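You operate a simulated robot arm through the tools that you are given. There is no shell and no other tool. Be economical: measure what you need, move in short steps, check, and stop when the job is done.

You are at the controls of a simulated two-armed robot. One attempt, no reset.

JOB
Pick up the yellow chock from the top of the washing table with one hand, pass it to the other hand and put it on the top of the sealing bench. Set down upright: yellow chock.

Only the result counts: the job must be done as asked and must still hold three seconds after the hand-in. Knocking over, shifting, dropping, spilling or breaking anything else fails it.

ROBOT AND FRAMES
Two 7-joint arms with two-finger parallel grippers on one trunk, on a base that drives. Base frame: it is fixed to the floor where the robot stands at the start and does not move with it; the origin is under the middle of the robot, x ahead of it, y to its left, z up; the surface under the hand at the start is at about z = 0.86. Lengths are in m, angles in degrees, forces in N, time in s.
The left shoulder is at the start at [0.06, 0.189, 1.178], the right one opposite. With the tool pointing down near the work surface each hand reaches from about 0.1 to 0.66 m from the robot's upright axis, wherever it stands, measured 20 degrees to its own side. Places, roughly: top of the sealing bench [0.6, 1.8, 0.9]. Payload 3.43 kg a hand.
The tool frame of a hand sits at the grasp point between the pads (the TCP): z along the fingers, y along the line on which they close. The tips reach 0.03 m beyond it. Largest opening 0.094 m; finger width 0.028, thickness 0.01; the body of the gripper, 0.05 by 0.096 m, starts 0.055 m behind the TCP.
Orientation is that of the tool frame in the base frame, as a unit quaternion [x, y, z, w]. With the fingers straight down and closing along the base's y, the tool's x points along the base's -x, its y along +y and its z along -z.

CONTROLS
- The arms move only by the tool drive_tool. It takes "left_targets", "right_targets" or both (then of equal length, played together; a hand with none holds still); each is a list of rows, each an object of numbers (a shift or turn left out is 0, a gripper value left out holds the last): "tx", "ty", "tz": the shift along the base's x, y, z in m; "rx", "ry", "rz": the turn, a rotation vector about the base's x, y, z in degrees; "gripper": the closure, from 0 (fully open) to 1 (shut). In form: [{"tx": .., "ty": .., "tz": .., "rx": .., "ry": .., "rz": .., "gripper": ..}, ...]. A call has 1 to 20 rows; each row shifts and turns the commanded pose from where the row before left it. Rows are played at 5 a second. More than 0.05 m and 8.6 degrees between two rows, or a gripper value outside its range, and nothing of the call is played. Where a pose cannot be reached the arm comes as near as it can. A force on the tool above 40 N (or 10 N above the force at the start of the call, whichever is more), or a blocked arm, ends the call early, and 0.2 s more pass. The fingers move at their own pace (about 0.153 m/s each) and stop on an object; they squeeze with about 45 N. The grip force told is the motor's: it shows also when the fingers shut on nothing. Time passes only in rows, and 0.2 s behind the last, so rows that do not move let the fingers close. It gives the time, the measured TCP pose, the force on the tool (base axes), the opening and the grip force at its end, in the units of the frame above (readings bear some noise), with the torque about the TCP (base axes, N m) and any sound that the robot's microphone picked up.
- Cameras (640 x 400 px; columns grow to the right, rows downward): "scene" is now at [0.0196, 0.0215, 1.7109]; the picture's right is [0.18, -0.98, 0.00], its down [-0.79, -0.14, -0.60] and it looks along [0.59, 0.10, -0.80] (base axes); focal length 271 px, centre (320, 200). "left" rides on the left gripper at [0.076, -0.014, -0.103] in its tool frame; the picture's right is [0.18, 0.98, 0.00], its down [-0.75, 0.14, -0.64] and it looks along [-0.63, 0.12, 0.77] (tool axes); focal length 243 px, centre (320, 200). "right" rides on the right gripper at [0.076, 0.014, -0.102] in its tool frame; the picture's right is [-0.18, 0.98, 0.00], its down [-0.75, -0.14, -0.64] and it looks along [-0.63, -0.12, 0.77] (tool axes); focal length 243 px, centre (320, 200). There is no depth. A picture from a camera that has moved, and an enlarged one, comes with that camera's place and axes in the base frame and with its lens. The place of the scene camera against the robot may be out by one fixed shift of up to 0.018 m in any direction.
- get_image(camera): a new picture of that camera. The clock stands still meanwhile.
- lift_body(by): slides the trunk up (or, below 0, down) by that many m; the arms and the scene camera ride with it, the base frame stays. It gives what a move gives, with no picture.
- roll_base(legs): drives the robot by 1 to 6 legs, each [ahead, left, turn to the left] in m, m and degrees, along the robot's own axes; the way and the turn of a leg run together, so that a leg with both is an arc; at most 1.5 m and 180 degrees a leg. The arms and the cameras ride along, it lands a little off, and it stops where it bumps. It gives what a move gives.
- turn_head(pan, tilt): turns the head with the scene camera to pan (to the left, within 86 degrees either way) and tilt (down, from -29 to 69), counted from straight ahead of the robot. It gives what a move gives.
- zoom(camera, box): a new picture of the part [left, top, right, bottom] of that camera's present view, enlarged. The clock stands still meanwhile.
- sign_off(): hands the job in; it is judged then, once.

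Go step by step. Nothing tells you exact positions but the pictures and the camera data: compare them with the known pose of the tool, close in by small moves and look again before you grip or let go. The budget is 120 turns and 88 pictures, counting those below and the enlarged ones. Unless the task says otherwise, let go and move clear before handing in, and close with one line.

The tools are called after "Call:" by a JSON object that holds its "op" and its "data". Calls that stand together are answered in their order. drive_tool: Moves the arms, as the interface text tells. Its arguments: {"type":"object","properties":{"left_targets":{"type":"array"},"right_targets":{"type":"array"}},"required":[]} The other tools are called the same way: lift_body (by) slides the trunk up or down; roll_base (legs) drives the base; turn_head (pan, tilt) turns the head that bears the scene camera; get_image (camera) takes a picture; zoom (camera, box) takes an enlarged picture of a part of a camera's view; sign_off () hands the job in.

At the start:

```text
clock: 0.0
left_position: [0.3711, 0.2484, 1.1295]
left_tcp_rot: [0.0, 1.0, 0.0, 0.001]
left_contact_force: [-0.4, -0.2, -0.2]
left_ft_torque: [-0.02, -0.02, -0.05]
left_width: 0.0941
left_grip_force: 0.2
right_position: [0.344, -0.0579, 1.1019]
right_tcp_rot: [-0.001, 1.0, 0.0, 0.0]
right_contact_force: [-0.1, 1.0, -0.5]
right_ft_torque: [-0.03, -0.04, -0.01]
right_width: 0.0939
right_grip_force: 0.0
trunk travel left (down, up): [-0.85, 0.14]
robot x, y, heading: [0.0023, -0.0022, 0.0]
head pan, tilt: [10.1, 53.4]
```

scene: 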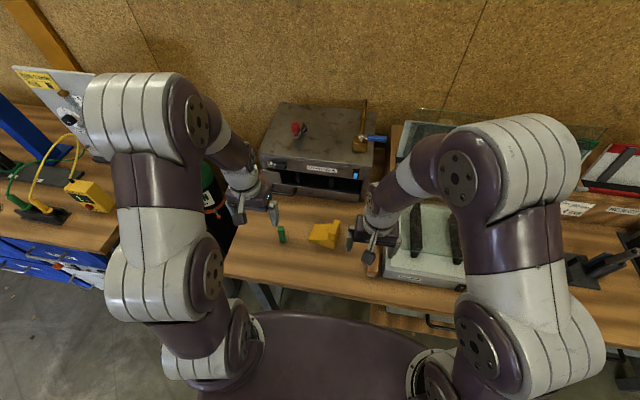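
right: 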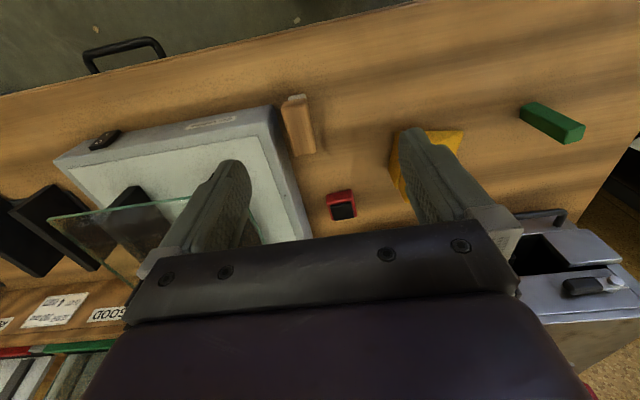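
left: 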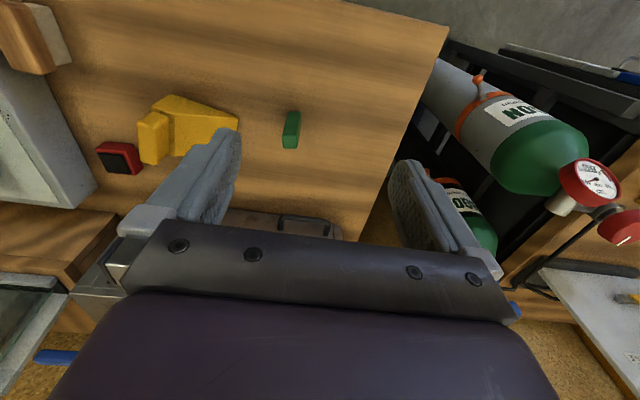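

I see the yellow chock on the table between the hands, with a green block and a red item near it. I'll take enlarged views to measure it.

Call:
{"op": "zoom", "data": {"camera": "scene", "box": [230, 180, 410, 300]}}

Call:
{"op": "zoom", "data": {"camera": "left", "box": [80, 60, 320, 210]}}

```text
3.33 times, centred on (320, 240) of scene
camera zoom: at [0.0196, 0.0215, 1.7109], right [0.18, -0.98, 0.0], down [-0.79, -0.14, -0.6], along [0.59, 0.1, -0.8], focal length 904 px, centre (320, 67)
```

zoom: 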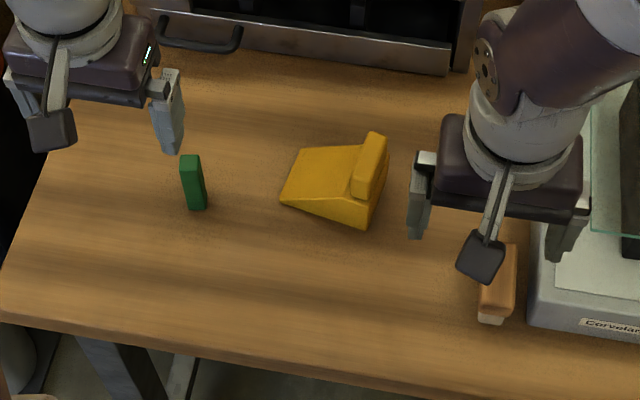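

```text
2.67 times, centred on (200, 135) of left
camera zoom: at [0.2938, 0.2334, 1.2329], right [-0.18, 0.98, 0.0], down [0.75, 0.14, 0.64], along [0.63, 0.12, -0.77], focal length 647 px, centre (640, 373)
```

zoom: 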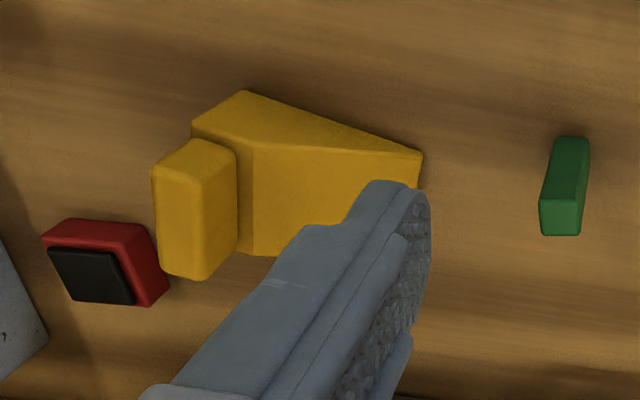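

The chock is a wedge with a raised block at its right end. It is about 0.094 long (roughly along y) and 0.066 wide, centred near (0.49, 0.09). I plan to grip it across the width with the right hand tilted outward, then have the left hand take the tip side. First I'll turn the right hand.

Call:
{"op": "drive_tool", "data": {"right_targets": [{"rz": 8.2, "tx": 0.01}, {"rz": 8.2, "tx": 0.01}, {"rz": 8.2, "tx": 0.01}, {"rz": 8.2, "tx": 0.01}, {"rz": 8.2, "tx": 0.01}, {"rz": 8.2, "tx": 0.01}, {"rz": 8.2, "tx": 0.01}, {"rz": 8.2, "tx": 0.01}, {"rz": 8.2, "tx": 0.01}, {"rz": 8.2, "tx": 0.01}, {"rx": 7.5, "ty": -0.01}, {"rx": 7.5, "ty": -0.01}, {"rx": 7.5}, {"rx": 7.5}, {}]}}

Call:
{"op": "get_image", "data": {"camera": "right"}}

Call:
{"op": "get_image", "data": {"camera": "scene"}}

```text
clock: 3.2
left_position: [0.3704, 0.2489, 1.1293]
left_tcp_rot: [0.0, 1.0, 0.0, 0.0]
left_contact_force: [-0.6, 1.2, 0.5]
left_ft_torque: [0.01, -0.01, -0.02]
left_width: 0.0938
left_grip_force: 0.1
right_position: [0.4453, -0.0773, 1.1023]
right_tcp_rot: [-0.634, 0.729, 0.196, 0.169]
right_contact_force: [-0.3, -0.7, -0.6]
right_ft_torque: [0.01, 0.02, 0.0]
right_width: 0.0942
right_grip_force: 0.0
trunk travel left (down, up): [-0.85, 0.14]
robot x, y, heading: [0.0007, -0.0014, 0.0]
head pan, tilt: [10.1, 53.4]
```

```text
82 pictures are left
camera right: at [0.4187, -0.1926, 1.1544], right [-0.95, 0.28, 0.16], down [0.24, 0.31, 0.92], along [0.21, 0.91, -0.36], focal length 243 px, centre (320, 200)
```

right: 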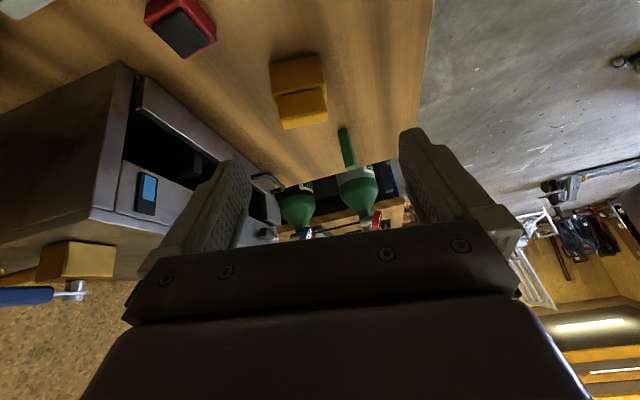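

```text
81 pictures are left
camera scene: at [0.0196, 0.0219, 1.7109], right [0.18, -0.98, 0.0], down [-0.79, -0.14, -0.6], along [0.59, 0.1, -0.8], focal length 271 px, centre (320, 200)
```

scene: 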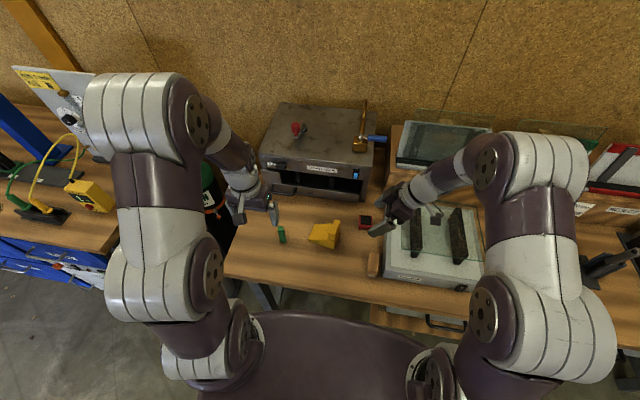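

The turn and tilt worked, and both cameras now see the chock. I'll zoom for precise measurements.

Call:
{"op": "zoom", "data": {"camera": "scene", "box": [270, 195, 390, 270]}}

Call:
{"op": "zoom", "data": {"camera": "right", "box": [240, 30, 360, 150]}}

```text
5.33 times, centred on (330, 232) of scene
camera zoom: at [0.0196, 0.0219, 1.7109], right [0.18, -0.98, 0.0], down [-0.79, -0.14, -0.6], along [0.59, 0.1, -0.8], focal length 1447 px, centre (267, 27)
```

zoom: 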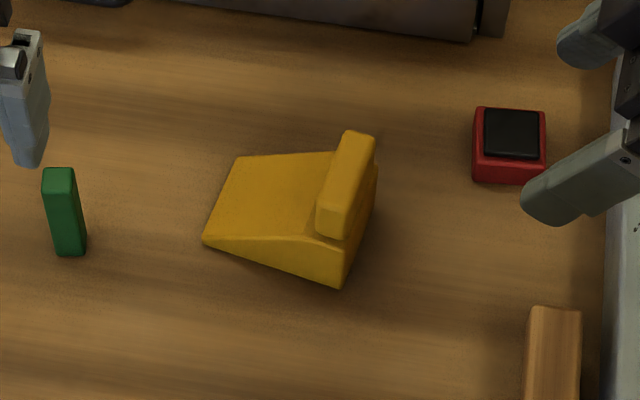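

```text
3.33 times, centred on (300, 90) of right
camera zoom: at [0.4187, -0.1926, 1.1544], right [-0.95, 0.28, 0.16], down [0.24, 0.31, 0.92], along [0.21, 0.91, -0.36], focal length 809 px, centre (387, 567)
```

zoom: 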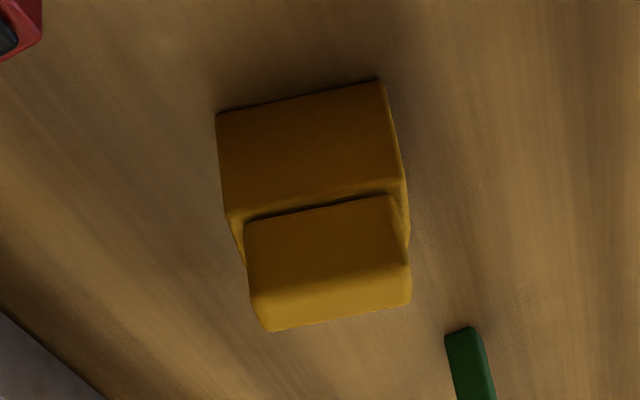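

From the hand camera, the heavy end's bottom edge runs (0.442, 0.039) to (0.508, 0.027), so the length axis is about (0.19, 0.98). The wedge is about 0.05 tall and the ridge 0.07 to 0.08. I'll set the right hand nearly vertical above the ridge end and look again.

Call:
{"op": "drive_tool", "data": {"right_targets": [{"rx": -7.5}, {"rx": -7.5}, {"rx": -7.5}, {"rx": -7.5}, {"rz": -3}, {"rx": 4.9, "ry": -0.95, "tx": 0.011, "ty": 0.042}, {"rx": 4.9, "ry": -0.95, "tx": 0.011, "ty": 0.042}, {"tx": 0.011, "ty": 0.043}, {"tz": -0.03}, {"tz": -0.03}, {}]}}

Call:
{"op": "get_image", "data": {"camera": "right"}}

Call:
{"op": "zoom", "data": {"camera": "scene", "box": [250, 165, 410, 265]}}

Call:
{"op": "get_image", "data": {"camera": "left"}}

```text
clock: 5.6
left_position: [0.3698, 0.2484, 1.1301]
left_tcp_rot: [-0.001, 1.0, -0.001, 0.0]
left_contact_force: [0.3, -1.1, -0.4]
left_ft_torque: [0.01, 0.01, -0.01]
left_width: 0.094
left_grip_force: 0.0
right_position: [0.4767, 0.0493, 1.0405]
right_tcp_rot: [-0.634, 0.769, 0.055, 0.067]
right_contact_force: [0.1, -0.5, 0.2]
right_ft_torque: [-0.01, 0.03, 0.02]
right_width: 0.094
right_grip_force: 0.1
trunk travel left (down, up): [-0.85, 0.14]
robot x, y, heading: [0.0034, 0.0008, -0.0]
head pan, tilt: [10.1, 53.4]
```

```text
78 pictures are left
camera right: at [0.4442, -0.0389, 1.129], right [-0.93, 0.37, 0.03], down [0.26, 0.59, 0.76], along [0.26, 0.72, -0.65], focal length 243 px, centre (320, 200)
```

right: 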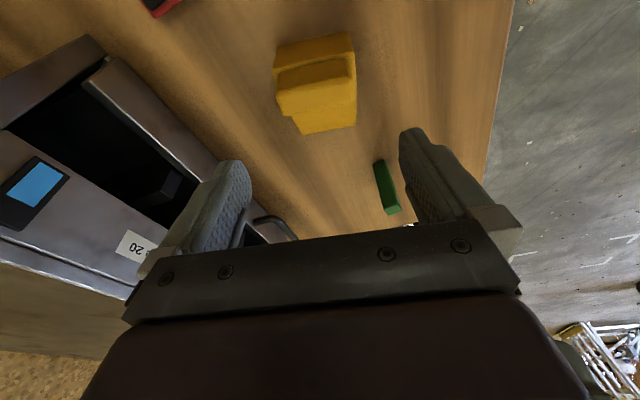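

```text
4.00 times, centred on (330, 215) of scene
camera zoom: at [0.0192, 0.022, 1.7109], right [0.18, -0.98, 0.0], down [-0.79, -0.14, -0.6], along [0.59, 0.1, -0.8], focal length 1085 px, centre (280, 140)
```

zoom: 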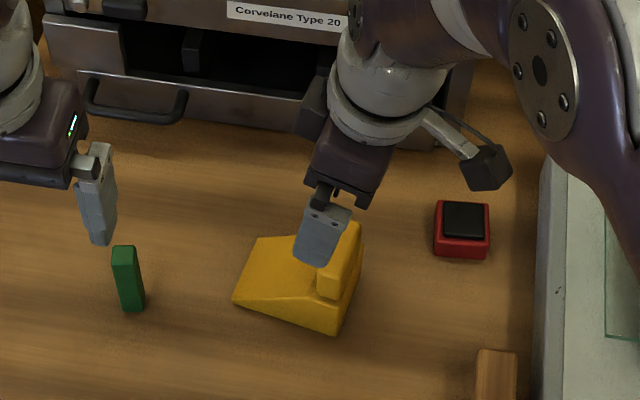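

```text
76 pictures are left
camera left: at [0.2935, 0.2338, 1.2329], right [-0.18, 0.98, 0.0], down [0.75, 0.14, 0.64], along [0.63, 0.12, -0.77], focal length 243 px, centre (320, 200)
```

left: 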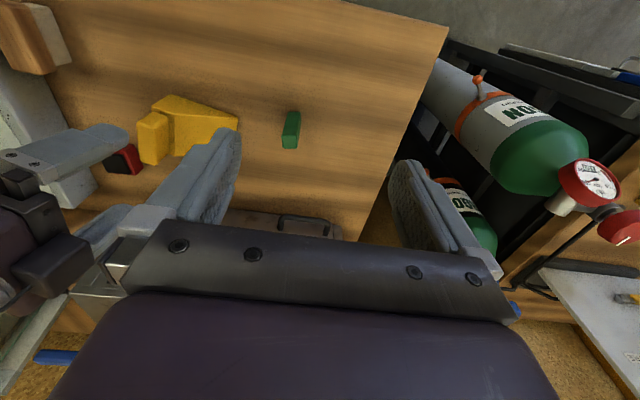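

The right hand is above the ridge end, so I'll measure again up close before going down.

Call:
{"op": "zoom", "data": {"camera": "right", "box": [250, 20, 380, 150]}}

```text
3.08 times, centred on (315, 85) of right
camera zoom: at [0.4442, -0.0389, 1.129], right [-0.93, 0.37, 0.03], down [0.26, 0.59, 0.76], along [0.26, 0.72, -0.65], focal length 746 px, centre (335, 554)
```

zoom: 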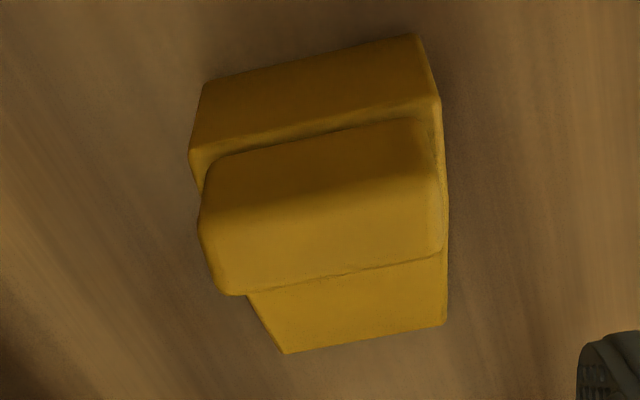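

Two views agree: the wedge's heavy end is 0.054 tall and 0.067 wide, the ridge top is at about z 0.95, and the heavy end midpoint is (0.473, 0.035). I'll go down to TCP z of about 0.922 around the heavy end.

Call:
{"op": "drive_tool", "data": {"right_targets": [{"tz": -0.03, "ty": 0.002}, {"tz": -0.03}, {"tz": -0.03}, {"tz": -0.018}, {}, {}]}}

Call:
{"op": "get_image", "data": {"camera": "right"}}

Call:
{"op": "zoom", "data": {"camera": "scene", "box": [270, 175, 390, 250]}}

```text
clock: 7.0
left_position: [0.3702, 0.248, 1.1296]
left_tcp_rot: [0.0, 1.0, 0.0, 0.0]
left_contact_force: [0.8, 0.3, -0.6]
left_ft_torque: [-0.02, 0.0, -0.03]
left_width: 0.0939
left_grip_force: 0.2
right_position: [0.4779, 0.0522, 0.9337]
right_tcp_rot: [-0.634, 0.769, 0.055, 0.068]
right_contact_force: [-0.8, 0.2, -0.7]
right_ft_torque: [0.01, 0.0, 0.01]
right_width: 0.094
right_grip_force: 0.0
trunk travel left (down, up): [-0.85, 0.14]
robot x, y, heading: [-0.0025, -0.0028, 0.1]
head pan, tilt: [10.1, 53.4]
```

```text
74 pictures are left
camera right: at [0.4449, -0.0365, 1.022], right [-0.93, 0.37, 0.03], down [0.26, 0.59, 0.76], along [0.26, 0.72, -0.65], focal length 243 px, centre (320, 200)
```

right: 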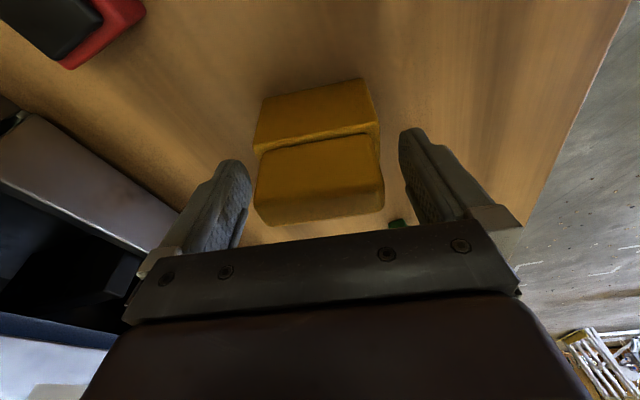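

```text
5.33 times, centred on (330, 212) of scene
camera zoom: at [0.0197, 0.0215, 1.7109], right [0.18, -0.98, 0.0], down [-0.79, -0.14, -0.6], along [0.59, 0.1, -0.8], focal length 1447 px, centre (267, 133)
```

zoom: 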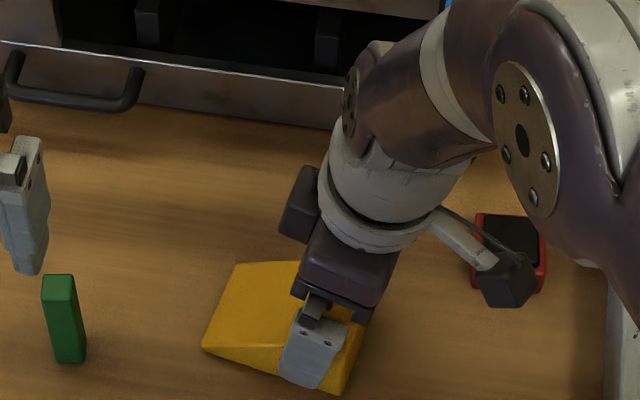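

The fingers straddle the heavy end well. I'll go down another 0.012 and close.

Call:
{"op": "drive_tool", "data": {"right_targets": [{"tz": -0.012}, {}, {}, {"gripper": 0.15}, {"gripper": 0.25}, {"gripper": 1}, {"gripper": 1}, {"gripper": 1}, {"gripper": 1}]}}

Call:
{"op": "zoom", "data": {"camera": "scene", "box": [270, 175, 390, 250]}}

Call:
{"op": "get_image", "data": {"camera": "right"}}

```text
clock: 9.0
left_position: [0.3698, 0.2479, 1.1301]
left_tcp_rot: [0.0, 1.0, 0.0, 0.0]
left_contact_force: [-0.4, 0.3, 0.0]
left_ft_torque: [0.0, 0.01, 0.03]
left_width: 0.0941
left_grip_force: 0.0
right_position: [0.4774, 0.0517, 0.9219]
right_tcp_rot: [-0.634, 0.768, 0.056, 0.067]
right_contact_force: [-2.4, 0.5, -0.3]
right_ft_torque: [0.2, 0.2, 0.1]
right_width: 0.0699
right_grip_force: 44.8
trunk travel left (down, up): [-0.85, 0.14]
robot x, y, heading: [0.0007, -0.0005, -0.0]
head pan, tilt: [10.1, 53.4]
```

```text
5.33 times, centred on (330, 212) of scene
camera zoom: at [0.0195, 0.0216, 1.7109], right [0.18, -0.98, 0.0], down [-0.79, -0.14, -0.6], along [0.59, 0.1, -0.8], focal length 1447 px, centre (267, 133)
```

zoom: 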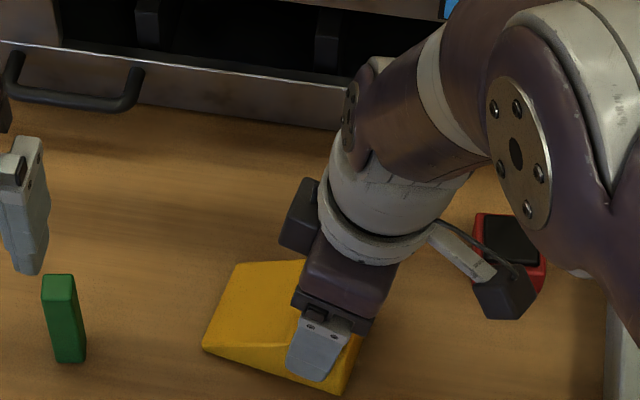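

```text
71 pictures are left
camera right: at [0.4445, -0.0368, 1.0099], right [-0.93, 0.37, 0.03], down [0.26, 0.59, 0.76], along [0.26, 0.72, -0.65], focal length 243 px, centre (320, 200)
```

right: 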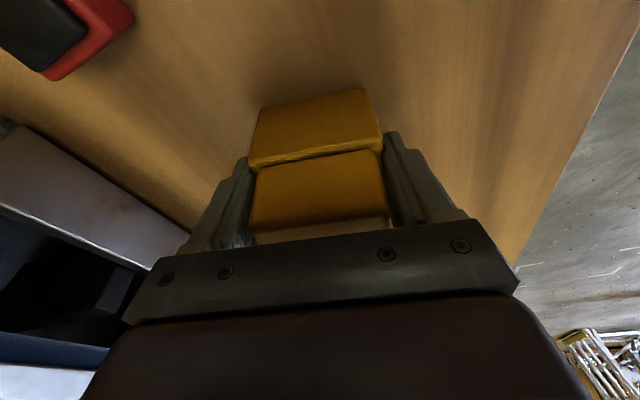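

The chock is gripped at a width of 0.070. I'll lift it, square it to the base axes near the centre, and turn the left hand at the same time, well clear.

Call:
{"op": "drive_tool", "data": {"right_targets": [{"tz": 0.02}, {"tz": 0.03}, {"tz": 0.03}, {"tz": 0.03}, {"tz": 0.03}, {"tz": 0.03}, {"tz": 0.03}, {"tz": 0.03}, {"tx": -0.02, "ty": -0.02, "rz": 3.7}, {"tx": -0.02, "ty": -0.02, "rz": 3.7}, {"tx": -0.015, "ty": -0.012, "rz": 3.6}, {}, {}], "left_targets": [{"ty": 0.02}, {"rz": -8.2, "ty": 0.02}, {"rz": -8.2, "ty": 0.02}, {"rz": -8.2, "tz": 0.01, "tx": 0.005}, {"rz": -8.2, "tz": 0.01, "tx": 0.005}, {"rz": -8.2, "tz": 0.01, "tx": 0.005}, {"rz": -8.2, "tz": 0.01, "tx": 0.005}, {"rz": -8.2, "tz": 0.01, "tx": 0.005}, {"rz": -8.2, "tx": 0.005}, {"rz": -8.2, "tx": 0.005}, {"rz": -8.2, "tx": 0.005}, {"rz": -8, "tx": 0.01}, {}]}}

Call:
{"op": "get_image", "data": {"camera": "scene"}}

```text
clock: 11.8
left_position: [0.42, 0.3073, 1.1792]
left_tcp_rot: [0.708, 0.707, 0.0, 0.0]
left_contact_force: [-0.4, 0.2, -0.8]
left_ft_torque: [0.02, 0.02, 0.02]
left_width: 0.0939
left_grip_force: 0.1
right_position: [0.4217, -0.0013, 1.1529]
right_tcp_rot: [0.705, -0.704, -0.062, -0.061]
right_contact_force: [0.1, 0.3, -3.5]
right_ft_torque: [-0.04, 0.03, 0.03]
right_width: 0.0698
right_grip_force: 45.2
trunk travel left (down, up): [-0.85, 0.14]
robot x, y, heading: [-0.0011, -0.0008, 0.2]
head pan, tilt: [10.1, 53.4]
```

```text
70 pictures are left
camera scene: at [0.0198, 0.0214, 1.7109], right [0.18, -0.98, 0.0], down [-0.79, -0.14, -0.6], along [0.59, 0.1, -0.8], focal length 271 px, centre (320, 200)
```

scene: 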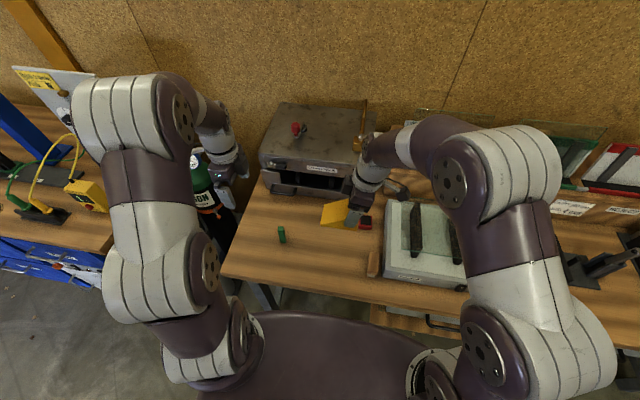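

The chock is held, weighing about 0.35 kg. Next I'll tilt the left hand by 65° and bring it alongside the chock, short of contact.

Call:
{"op": "drive_tool", "data": {"left_targets": [{"rx": -8.125}, {"rx": -8.125}, {"rx": -8.125}, {"rx": -8.125}, {"rx": -8.125, "tz": -0.015}, {"rx": -8.125, "tz": -0.015}, {"rx": -8.125, "tz": -0.015}, {"rx": -8.125, "tz": -0.015}, {"ty": -0.04}, {"ty": -0.04}, {"ty": -0.04}, {}]}}

Call:
{"op": "get_image", "data": {"camera": "left"}}

Call:
{"op": "zoom", "data": {"camera": "scene", "box": [200, 130, 420, 267]}}

Call:
{"op": "get_image", "data": {"camera": "right"}}

```text
clock: 14.4
left_position: [0.343, 0.0959, 1.0416]
left_tcp_rot: [0.63, 0.642, -0.316, 0.301]
left_contact_force: [0.2, 0.0, -0.2]
left_ft_torque: [-0.02, 0.0, 0.0]
left_width: 0.094
left_grip_force: 0.1
left hand out of reach, approached as far as the arm can: row 3, 4, 5, 6, 7, 8
right_position: [0.4217, -0.0002, 1.1534]
right_tcp_rot: [-0.704, 0.704, 0.062, 0.062]
right_contact_force: [0.6, 0.4, -4.1]
right_ft_torque: [-0.06, 0.01, 0.01]
right_width: 0.0699
right_grip_force: 44.8
trunk travel left (down, up): [-0.85, 0.14]
robot x, y, heading: [-0.0028, 0.0012, -0.1]
head pan, tilt: [10.1, 53.4]
```

```text
69 pictures are left
camera left: at [0.3276, 0.2222, 1.046], right [0.98, 0.12, -0.17], down [0.17, 0.04, 0.99], along [0.12, -0.99, 0.02], focal length 243 px, centre (320, 200)
```

left: 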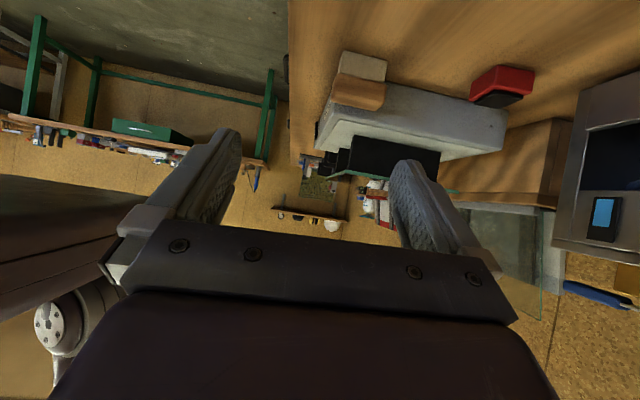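

```text
2.91 times, centred on (310, 198) of scene
camera zoom: at [0.0199, 0.0221, 1.7109], right [0.18, -0.98, 0.0], down [-0.79, -0.14, -0.6], along [0.59, 0.1, -0.8], focal length 789 px, centre (349, 204)
```

zoom: 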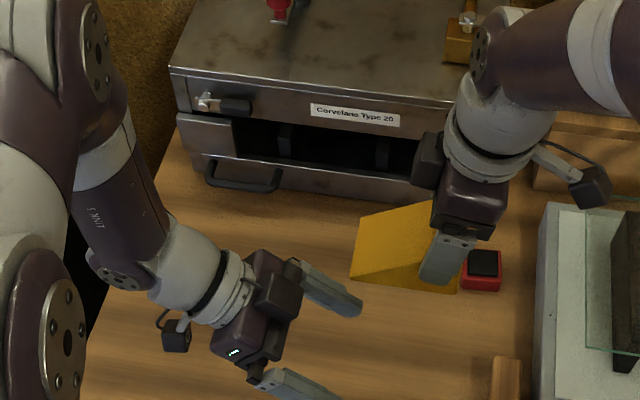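

```text
67 pictures are left
camera right: at [0.4073, -0.093, 1.2407], right [-0.98, 0.18, 0.03], down [0.14, 0.63, 0.76], along [0.12, 0.75, -0.65], focal length 243 px, centre (320, 200)
```

right: 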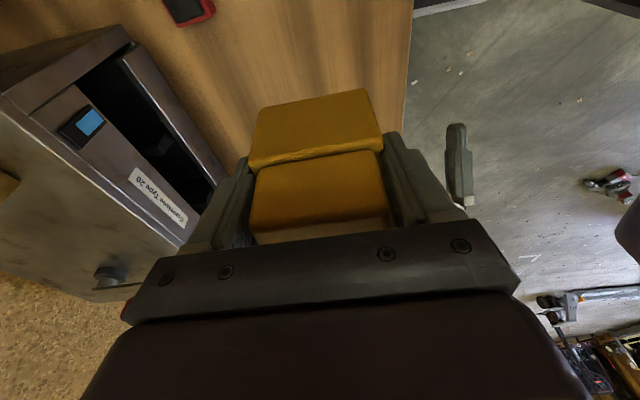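

The left arm hit its limit and stopped at about 52° tilt, below and nearer than planned, but clear of the chock. I'll move it back to the chock's level beyond the tip and see whether it can tilt further there.

Call:
{"op": "drive_tool", "data": {"left_targets": [{"ty": 0.03}, {"ty": 0.03, "tx": 0.02}, {"tx": 0.03, "tz": 0.02}, {"tx": 0.029, "tz": 0.03}, {"tz": 0.028}, {"rx": -4.5}, {"rx": -4.5}, {"rx": -4}, {}]}}

Call:
{"op": "zoom", "data": {"camera": "scene", "box": [200, 130, 420, 267]}}

```text
clock: 16.4
left_position: [0.3748, 0.1295, 1.0812]
left_tcp_rot: [0.631, 0.642, -0.317, 0.3]
left_contact_force: [0.0, 0.2, 0.5]
left_ft_torque: [0.0, 0.0, 0.0]
left_width: 0.0939
left_grip_force: 0.0
left hand out of reach, approached as far as the arm can: row 3, 4, 5, 6, 7, 8
right_position: [0.4228, -0.0012, 1.1536]
right_tcp_rot: [0.704, -0.704, -0.061, -0.062]
right_contact_force: [-0.3, -0.5, -3.5]
right_ft_torque: [-0.08, 0.0, 0.02]
right_width: 0.0697
right_grip_force: 45.0
trunk travel left (down, up): [-0.85, 0.14]
robot x, y, heading: [-0.0021, -0.0023, -0.0]
head pan, tilt: [10.1, 53.4]
```

```text
2.91 times, centred on (310, 198) of scene
camera zoom: at [0.0203, 0.0215, 1.7109], right [0.18, -0.98, 0.0], down [-0.79, -0.14, -0.6], along [0.59, 0.1, -0.8], focal length 789 px, centre (349, 204)
```

zoom: 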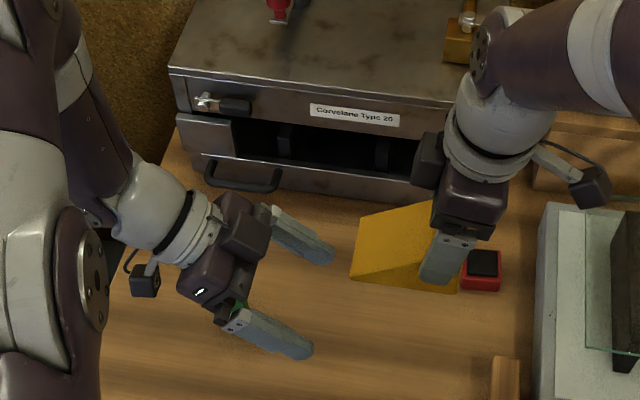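

The wrist's bend limit is about 52°, which still works. I'll move the hand-over point right, nearer and lower, where the left arm has room, then bring the left hand up short of the tip.

Call:
{"op": "drive_tool", "data": {"right_targets": [{"ty": -0.03, "tz": -0.01}, {"ty": -0.03, "tz": -0.02, "tx": -0.01}, {"ty": -0.03, "tz": -0.02, "tx": -0.015}, {"ty": -0.03, "tz": -0.02, "tx": -0.015}, {}, {}, {}, {}, {}], "left_targets": [{}, {}, {}, {"ty": -0.02, "tz": -0.01}, {"ty": -0.03, "tz": -0.016}, {"ty": -0.03, "ry": -1.5}, {"ty": -0.025, "tx": 0.007}, {"ty": -0.025}, {}]}}

Call:
{"op": "get_image", "data": {"camera": "left"}}

Call:
{"op": "zoom", "data": {"camera": "scene", "box": [240, 150, 460, 287]}}

```text
clock: 18.4
left_position: [0.3802, -0.0038, 1.0627]
left_tcp_rot: [0.636, 0.637, -0.308, 0.309]
left_contact_force: [0.2, 0.0, 0.0]
left_ft_torque: [0.0, -0.02, -0.01]
left_width: 0.0943
left_grip_force: 0.1
left hand out of reach, approached as far as the arm can: row 5, 6
right_position: [0.3821, -0.1195, 1.0813]
right_tcp_rot: [-0.704, 0.705, 0.061, 0.062]
right_contact_force: [0.1, 0.3, -4.0]
right_ft_torque: [-0.05, 0.0, 0.0]
right_width: 0.0696
right_grip_force: 44.7
trunk travel left (down, up): [-0.85, 0.14]
robot x, y, heading: [0.0006, -0.0, 0.2]
head pan, tilt: [10.1, 53.4]
```

```text
65 pictures are left
camera left: at [0.3656, 0.1248, 1.0667], right [0.98, 0.12, -0.14], down [0.14, 0.04, 0.99], along [0.12, -0.99, 0.02], focal length 243 px, centre (320, 200)
```

left: 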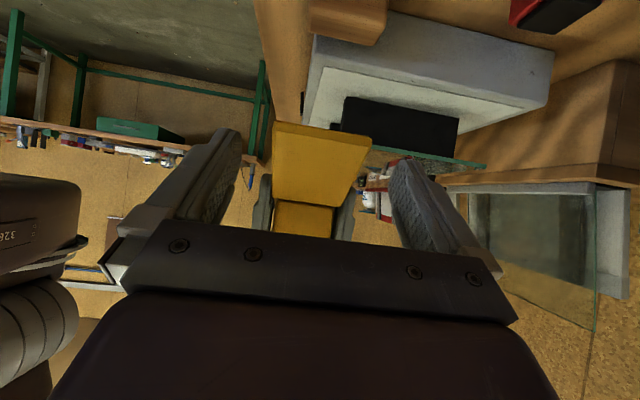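

```text
2.91 times, centred on (350, 218) of scene
camera zoom: at [0.0192, 0.0218, 1.7109], right [0.18, -0.98, 0.0], down [-0.79, -0.14, -0.6], along [0.59, 0.1, -0.8], focal length 789 px, centre (233, 146)
```

zoom: 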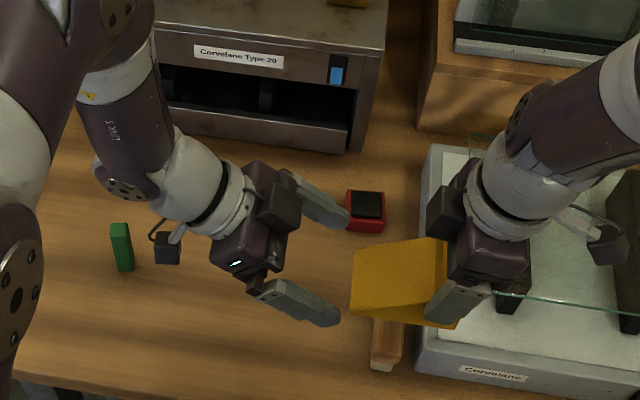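

The chock is centred between the left fingers: its tip edge centre is at x 0.383 and its bottom at z 1.021. I'll slide the left hand in around the wedge and check before closing.

Call:
{"op": "drive_tool", "data": {"left_targets": [{"tz": -0.009, "tx": 0.002}, {"ty": -0.02}, {"ty": -0.02}, {"ty": -0.015}, {"ty": -0.01}, {}, {}]}}

Call:
{"op": "get_image", "data": {"camera": "left"}}

Call:
{"op": "zoom", "data": {"camera": "scene", "box": [310, 180, 430, 255]}}

Call:
{"op": "get_image", "data": {"camera": "right"}}

```text
clock: 20.0
left_position: [0.3835, -0.0685, 1.0531]
left_tcp_rot: [0.635, 0.638, -0.308, 0.309]
left_contact_force: [0.6, 0.1, -0.2]
left_ft_torque: [0.01, -0.03, 0.0]
left_width: 0.0941
left_grip_force: 0.0
right_position: [0.3832, -0.1211, 1.0827]
right_tcp_rot: [-0.704, 0.704, 0.062, 0.062]
right_contact_force: [0.6, -0.2, -4.7]
right_ft_torque: [-0.06, -0.03, 0.0]
right_width: 0.0695
right_grip_force: 44.6
trunk travel left (down, up): [-0.85, 0.14]
robot x, y, heading: [0.0009, -0.0005, 0.2]
head pan, tilt: [10.1, 53.4]
```

```text
63 pictures are left
camera left: at [0.3685, 0.0596, 1.0574], right [0.98, 0.12, -0.15], down [0.14, 0.04, 0.99], along [0.12, -0.99, 0.02], focal length 243 px, centre (320, 200)
```

left: 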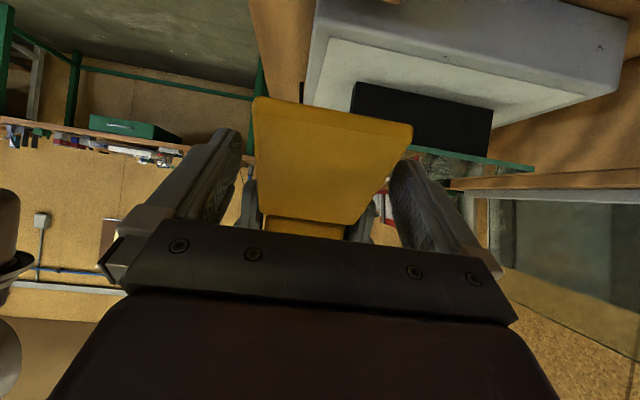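

```text
5.33 times, centred on (370, 218) of scene
camera zoom: at [0.0201, 0.0214, 1.7109], right [0.18, -0.98, 0.0], down [-0.79, -0.14, -0.6], along [0.59, 0.1, -0.8], focal length 1447 px, centre (53, 107)
```

zoom: 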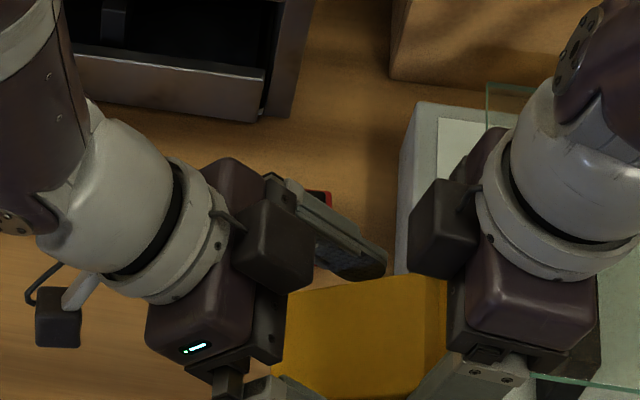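

```text
61 pictures are left
camera right: at [0.3683, -0.2136, 1.1698], right [-0.98, 0.18, 0.03], down [0.14, 0.63, 0.76], along [0.12, 0.75, -0.65], focal length 243 px, centre (320, 200)
```

right: 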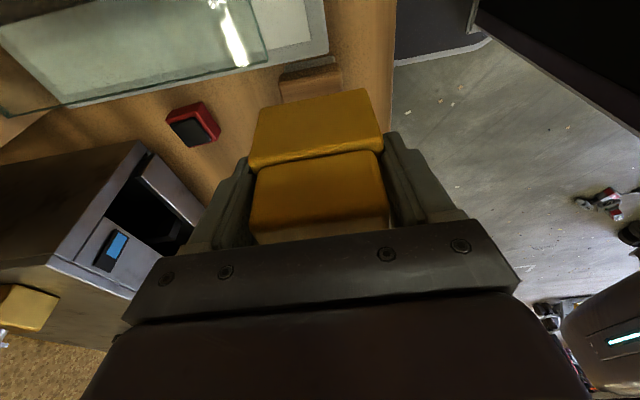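

The left fingers are on either side of the wedge with no contact. I'll close the left hand now and keep the right closed.

Call:
{"op": "drive_tool", "data": {"left_targets": [{"gripper": 0.15}, {"gripper": 0.22}, {"gripper": 1}, {"gripper": 1}, {"gripper": 1}, {"gripper": 1}]}}

Call:
{"op": "get_image", "data": {"camera": "left"}}

Call:
{"op": "zoom", "data": {"camera": "scene", "box": [310, 190, 430, 265]}}

```text
clock: 21.4
left_position: [0.3833, -0.0667, 1.0527]
left_tcp_rot: [0.635, 0.638, -0.308, 0.309]
left_contact_force: [-1.2, -0.5, 1.2]
left_ft_torque: [-0.02, 0.06, -0.13]
left_width: 0.0736
left_grip_force: 45.3
right_position: [0.383, -0.1205, 1.083]
right_tcp_rot: [0.704, -0.704, -0.062, -0.062]
right_contact_force: [1.1, 0.1, -3.9]
right_ft_torque: [-0.03, -0.09, 0.08]
right_width: 0.0696
right_grip_force: 45.1
trunk travel left (down, up): [-0.85, 0.14]
robot x, y, heading: [0.0015, -0.0002, -0.1]
head pan, tilt: [10.1, 53.4]
```

```text
60 pictures are left
camera left: at [0.3684, 0.0596, 1.0574], right [0.98, 0.12, -0.15], down [0.14, 0.04, 0.99], along [0.12, -0.99, 0.02], focal length 243 px, centre (320, 200)
```

left: 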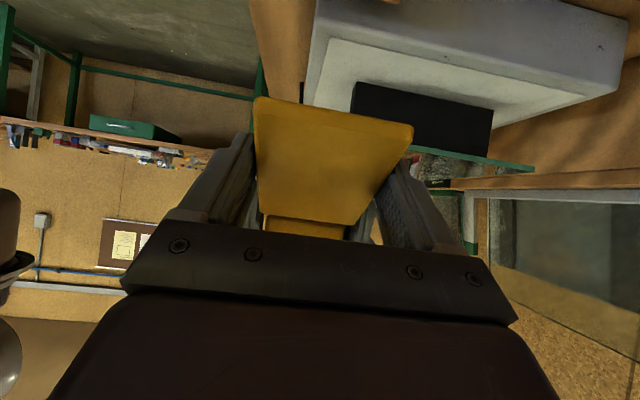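

```text
5.33 times, centred on (370, 228) of scene
camera zoom: at [0.0201, 0.0213, 1.7109], right [0.18, -0.98, 0.0], down [-0.79, -0.14, -0.6], along [0.59, 0.1, -0.8], focal length 1447 px, centre (53, 53)
```

zoom: 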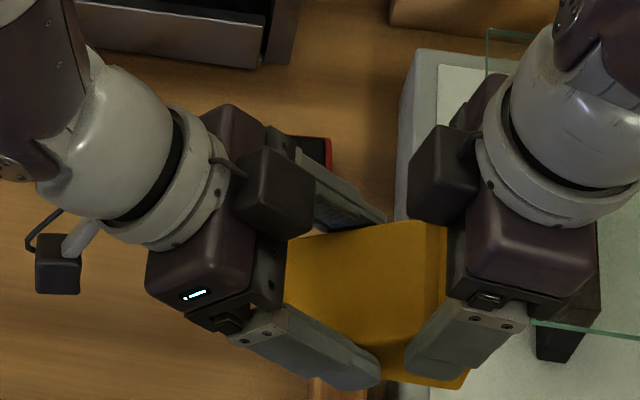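

Both hands hold the chock. I'll open the right hand and check that the left carries it.

Call:
{"op": "drive_tool", "data": {"right_targets": [{"gripper": 0.15}, {"gripper": 0.05}, {"gripper": 0}, {"gripper": 0}, {}]}}

Call:
{"op": "get_image", "data": {"camera": "right"}}

Call:
{"op": "get_image", "data": {"camera": "left"}}

```text
clock: 22.6
left_position: [0.3834, -0.0679, 1.0533]
left_tcp_rot: [0.635, 0.637, -0.308, 0.309]
left_contact_force: [0.6, 0.2, 0.1]
left_ft_torque: [0.16, 0.03, -0.01]
left_width: 0.0738
left_grip_force: 44.3
right_position: [0.3829, -0.1206, 1.0809]
right_tcp_rot: [0.705, -0.704, -0.062, -0.061]
right_contact_force: [0.2, -0.3, 0.0]
right_ft_torque: [-0.01, -0.01, 0.04]
right_width: 0.0941
right_grip_force: 0.1
trunk travel left (down, up): [-0.85, 0.14]
robot x, y, heading: [-0.0006, 0.0002, 0.3]
head pan, tilt: [10.1, 53.4]
```

```text
58 pictures are left
camera right: at [0.3683, -0.2136, 1.1698], right [-0.98, 0.18, 0.03], down [0.14, 0.63, 0.76], along [0.12, 0.75, -0.65], focal length 243 px, centre (320, 200)
```

right: 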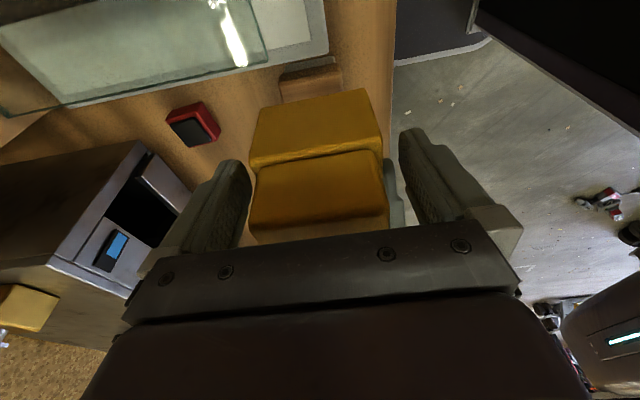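

```text
57 pictures are left
camera left: at [0.3684, 0.0596, 1.0574], right [0.98, 0.12, -0.15], down [0.14, 0.04, 0.99], along [0.12, -0.99, 0.02], focal length 243 px, centre (320, 200)
```

left: 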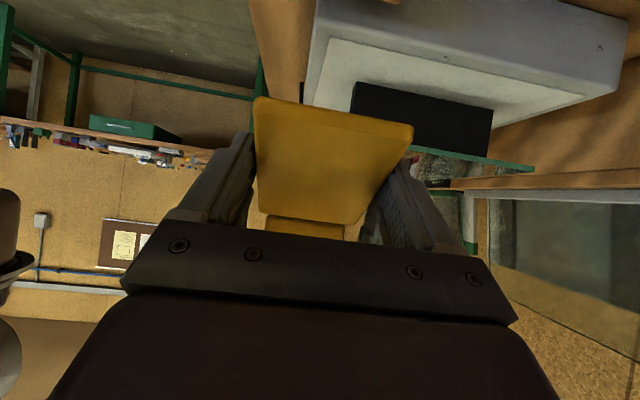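

The chock hasn't moved in the left hand. I'll back the right hand up and away along its fingers.

Call:
{"op": "drive_tool", "data": {"right_targets": [{"tz": 0.02, "ty": -0.004}, {"tz": 0.03, "ty": -0.005}, {"tz": 0.03, "ty": -0.005}, {"tz": 0.03, "ty": -0.02}, {"ty": -0.04}, {"ty": -0.04}, {}]}}

Call:
{"op": "get_image", "data": {"camera": "right"}}

Call:
{"op": "zoom", "data": {"camera": "scene", "box": [290, 160, 450, 260]}}

```text
clock: 24.2
left_position: [0.3828, -0.0682, 1.0532]
left_tcp_rot: [0.634, 0.638, -0.307, 0.31]
left_contact_force: [0.1, 0.4, -0.2]
left_ft_torque: [0.19, -0.01, 0.02]
left_width: 0.0738
left_grip_force: 45.2
right_position: [0.3826, -0.234, 1.1936]
right_tcp_rot: [0.704, -0.704, -0.061, -0.061]
right_contact_force: [0.1, 0.4, -0.6]
right_ft_torque: [0.0, -0.01, -0.01]
right_width: 0.0942
right_grip_force: 0.1
trunk travel left (down, up): [-0.85, 0.14]
robot x, y, heading: [0.0009, 0.0007, -0.1]
head pan, tilt: [10.1, 53.4]
```

```text
56 pictures are left
camera right: at [0.3678, -0.3274, 1.2809], right [-0.98, 0.18, 0.03], down [0.14, 0.63, 0.76], along [0.12, 0.75, -0.65], focal length 243 px, centre (320, 200)
```

right: 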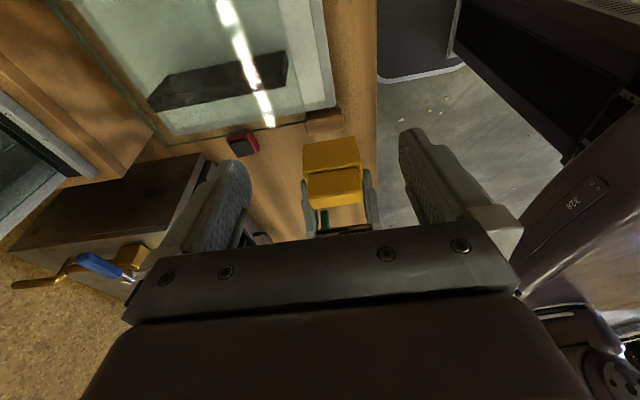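

```text
4.00 times, centred on (370, 210) of scene
camera zoom: at [0.0196, 0.0222, 1.7109], right [0.18, -0.98, 0.0], down [-0.79, -0.14, -0.6], along [0.59, 0.1, -0.8], focal length 1085 px, centre (120, 160)
```

zoom: 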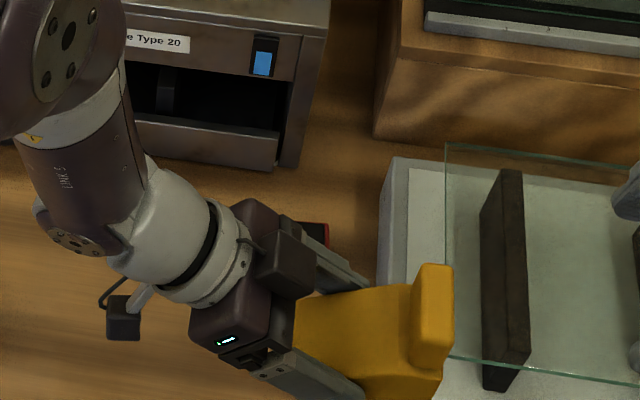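

The left hand holds the chock alone and it looks level. Next I'll look toward the sealing bench on the left.

Call:
{"op": "turn_head", "data": {"pan": 70, "tilt": 30}}

Call:
{"op": "get_image", "data": {"camera": "scene"}}

```text
clock: 25.5
left_position: [0.3833, -0.0683, 1.0531]
left_tcp_rot: [0.636, 0.637, -0.308, 0.308]
left_contact_force: [0.3, 0.3, -0.3]
left_ft_torque: [0.12, 0.0, 0.03]
left_width: 0.0737
left_grip_force: 45.6
right_position: [0.3848, -0.2353, 1.1923]
right_tcp_rot: [0.705, -0.704, -0.061, -0.062]
right_contact_force: [0.1, -1.4, 0.8]
right_ft_torque: [-0.02, 0.05, 0.01]
right_width: 0.0941
right_grip_force: 0.1
trunk travel left (down, up): [-0.85, 0.14]
robot x, y, heading: [-0.0004, -0.0016, 0.0]
head pan, tilt: [70.0, 30.0]
```

```text
54 pictures are left
camera scene: at [-0.0215, 0.0933, 1.7448], right [0.94, -0.34, 0.0], down [-0.17, -0.47, -0.87], along [0.3, 0.81, -0.5], focal length 271 px, centre (320, 200)
```

scene: 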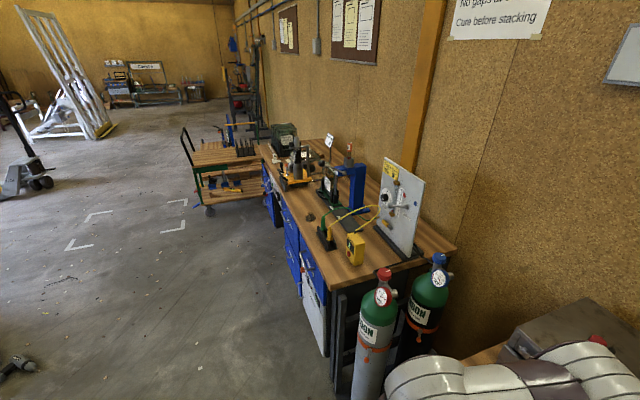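

The sealing bench spans y of about 0.78 to 2.6 with its front edge at x of about 0.29. I'll zoom to find a free spot.

Call:
{"op": "zoom", "data": {"camera": "scene", "box": [230, 110, 470, 300]}}

```text
2.11 times, centred on (350, 205) of scene
camera zoom: at [-0.0215, 0.0933, 1.7448], right [0.94, -0.34, 0.0], down [-0.17, -0.47, -0.87], along [0.3, 0.81, -0.5], focal length 571 px, centre (257, 190)
```

zoom: 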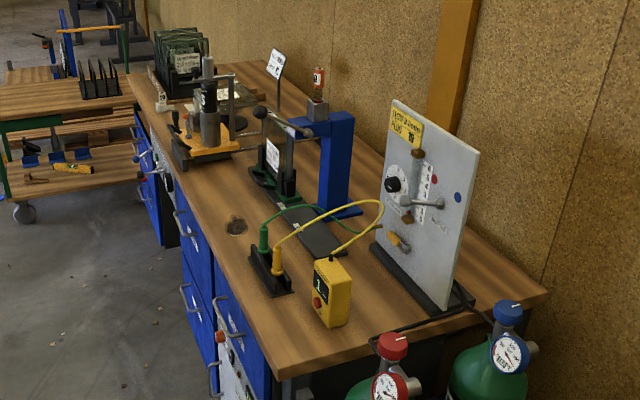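

There's a free patch on the bench around x 0.30 to 0.47, y 1.36 to 1.62, between the grey knob and the orange clamp. I'll back off from the tables and drive left, staying clear of the bottles.

Call:
{"op": "roll_base", "data": {"legs": [[-0.45, 0, 0], [0, 1.37, 0]]}}

Call:
{"op": "turn_head", "data": {"pan": 10, "tilt": 45}}

Call:
{"op": "get_image", "data": {"camera": "scene"}}

```text
clock: 34.6
left_position: [-0.0645, 1.3002, 1.0521]
left_tcp_rot: [0.634, 0.639, -0.307, 0.309]
left_contact_force: [0.2, -0.4, -0.8]
left_ft_torque: [0.11, 0.02, -0.01]
left_width: 0.0712
left_grip_force: 44.8
right_position: [-0.0636, 1.1334, 1.1923]
right_tcp_rot: [0.704, -0.704, -0.061, -0.062]
right_contact_force: [-0.1, 0.2, -0.5]
right_ft_torque: [0.01, 0.02, 0.01]
right_width: 0.0941
right_grip_force: 0.1
trunk travel left (down, up): [-0.85, 0.14]
robot x, y, heading: [-0.4446, 1.3681, 0.2]
head pan, tilt: [70.0, 30.0]
```

```text
clock: 36.0
left_position: [-0.0637, 1.3016, 1.0523]
left_tcp_rot: [0.634, 0.639, -0.307, 0.309]
left_contact_force: [-0.2, 0.0, -1.2]
left_ft_torque: [0.12, -0.01, 0.0]
left_width: 0.0711
left_grip_force: 44.6
right_position: [-0.0642, 1.1336, 1.192]
right_tcp_rot: [0.705, -0.703, -0.061, -0.062]
right_contact_force: [-0.4, 0.5, -0.1]
right_ft_torque: [0.01, 0.02, -0.01]
right_width: 0.0939
right_grip_force: 0.1
trunk travel left (down, up): [-0.85, 0.14]
robot x, y, heading: [-0.4481, 1.3673, 0.4]
head pan, tilt: [10.0, 45.0]
```

```text
52 pictures are left
camera scene: at [-0.42, 1.3914, 1.7222], right [0.18, -0.98, 0.0], down [-0.7, -0.12, -0.71], along [0.7, 0.12, -0.71], focal length 271 px, centre (320, 200)
```

scene: 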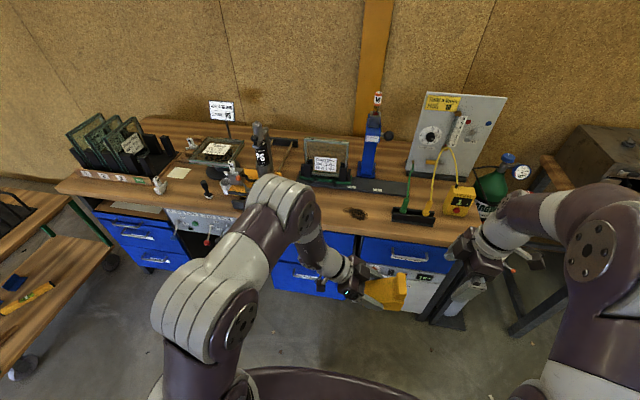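

The gripper width changed slightly during the drive (0.0738 to 0.0711), so I'll check how the chock sits in the left hand.

Call:
{"op": "zoom", "data": {"camera": "scene", "box": [310, 240, 430, 320]}}

Call:
{"op": "get_image", "data": {"camera": "left"}}

Call:
{"op": "zoom", "data": {"camera": "right", "box": [230, 80, 430, 260]}}

Call:
{"op": "zoom", "data": {"camera": "scene", "box": [190, 130, 490, 260]}}

```text
5.00 times, centred on (370, 280) of scene
camera zoom: at [-0.42, 1.3914, 1.7222], right [0.18, -0.98, 0.0], down [-0.7, -0.12, -0.71], along [0.7, 0.12, -0.71], focal length 1357 px, centre (70, -200)
```

zoom: 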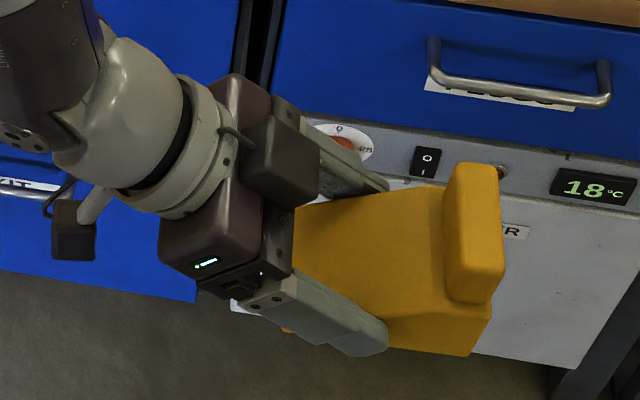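

```text
50 pictures are left
camera left: at [-0.0792, 1.4288, 1.0573], right [0.98, 0.12, -0.15], down [0.14, 0.04, 0.99], along [0.12, -0.99, 0.02], focal length 243 px, centre (320, 200)
```

left: 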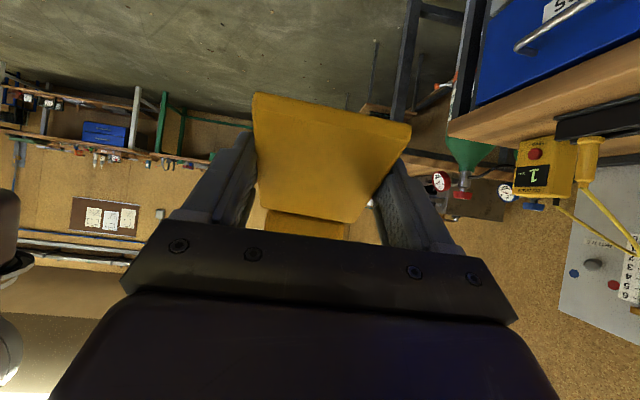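

```text
2.22 times, centred on (330, 170) of right
camera zoom: at [-0.0791, 1.0414, 1.2805], right [-0.98, 0.18, 0.03], down [0.14, 0.63, 0.76], along [0.12, 0.75, -0.65], focal length 539 px, centre (298, 267)
```

zoom: 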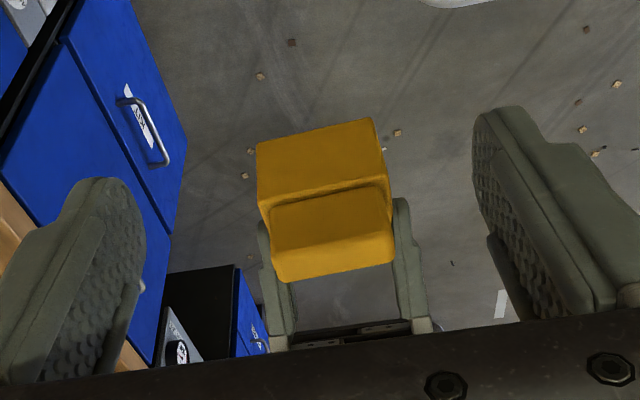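

```text
2.13 times, centred on (340, 195) of scene
camera zoom: at [-0.42, 1.3914, 1.7222], right [0.18, -0.98, 0.0], down [-0.7, -0.12, -0.71], along [0.7, 0.12, -0.71], focal length 579 px, centre (277, 211)
```

zoom: 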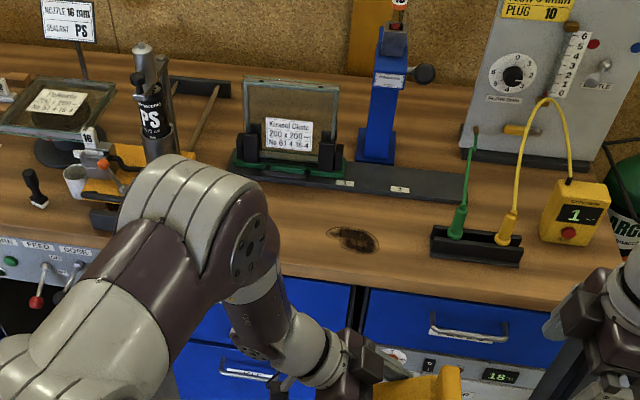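

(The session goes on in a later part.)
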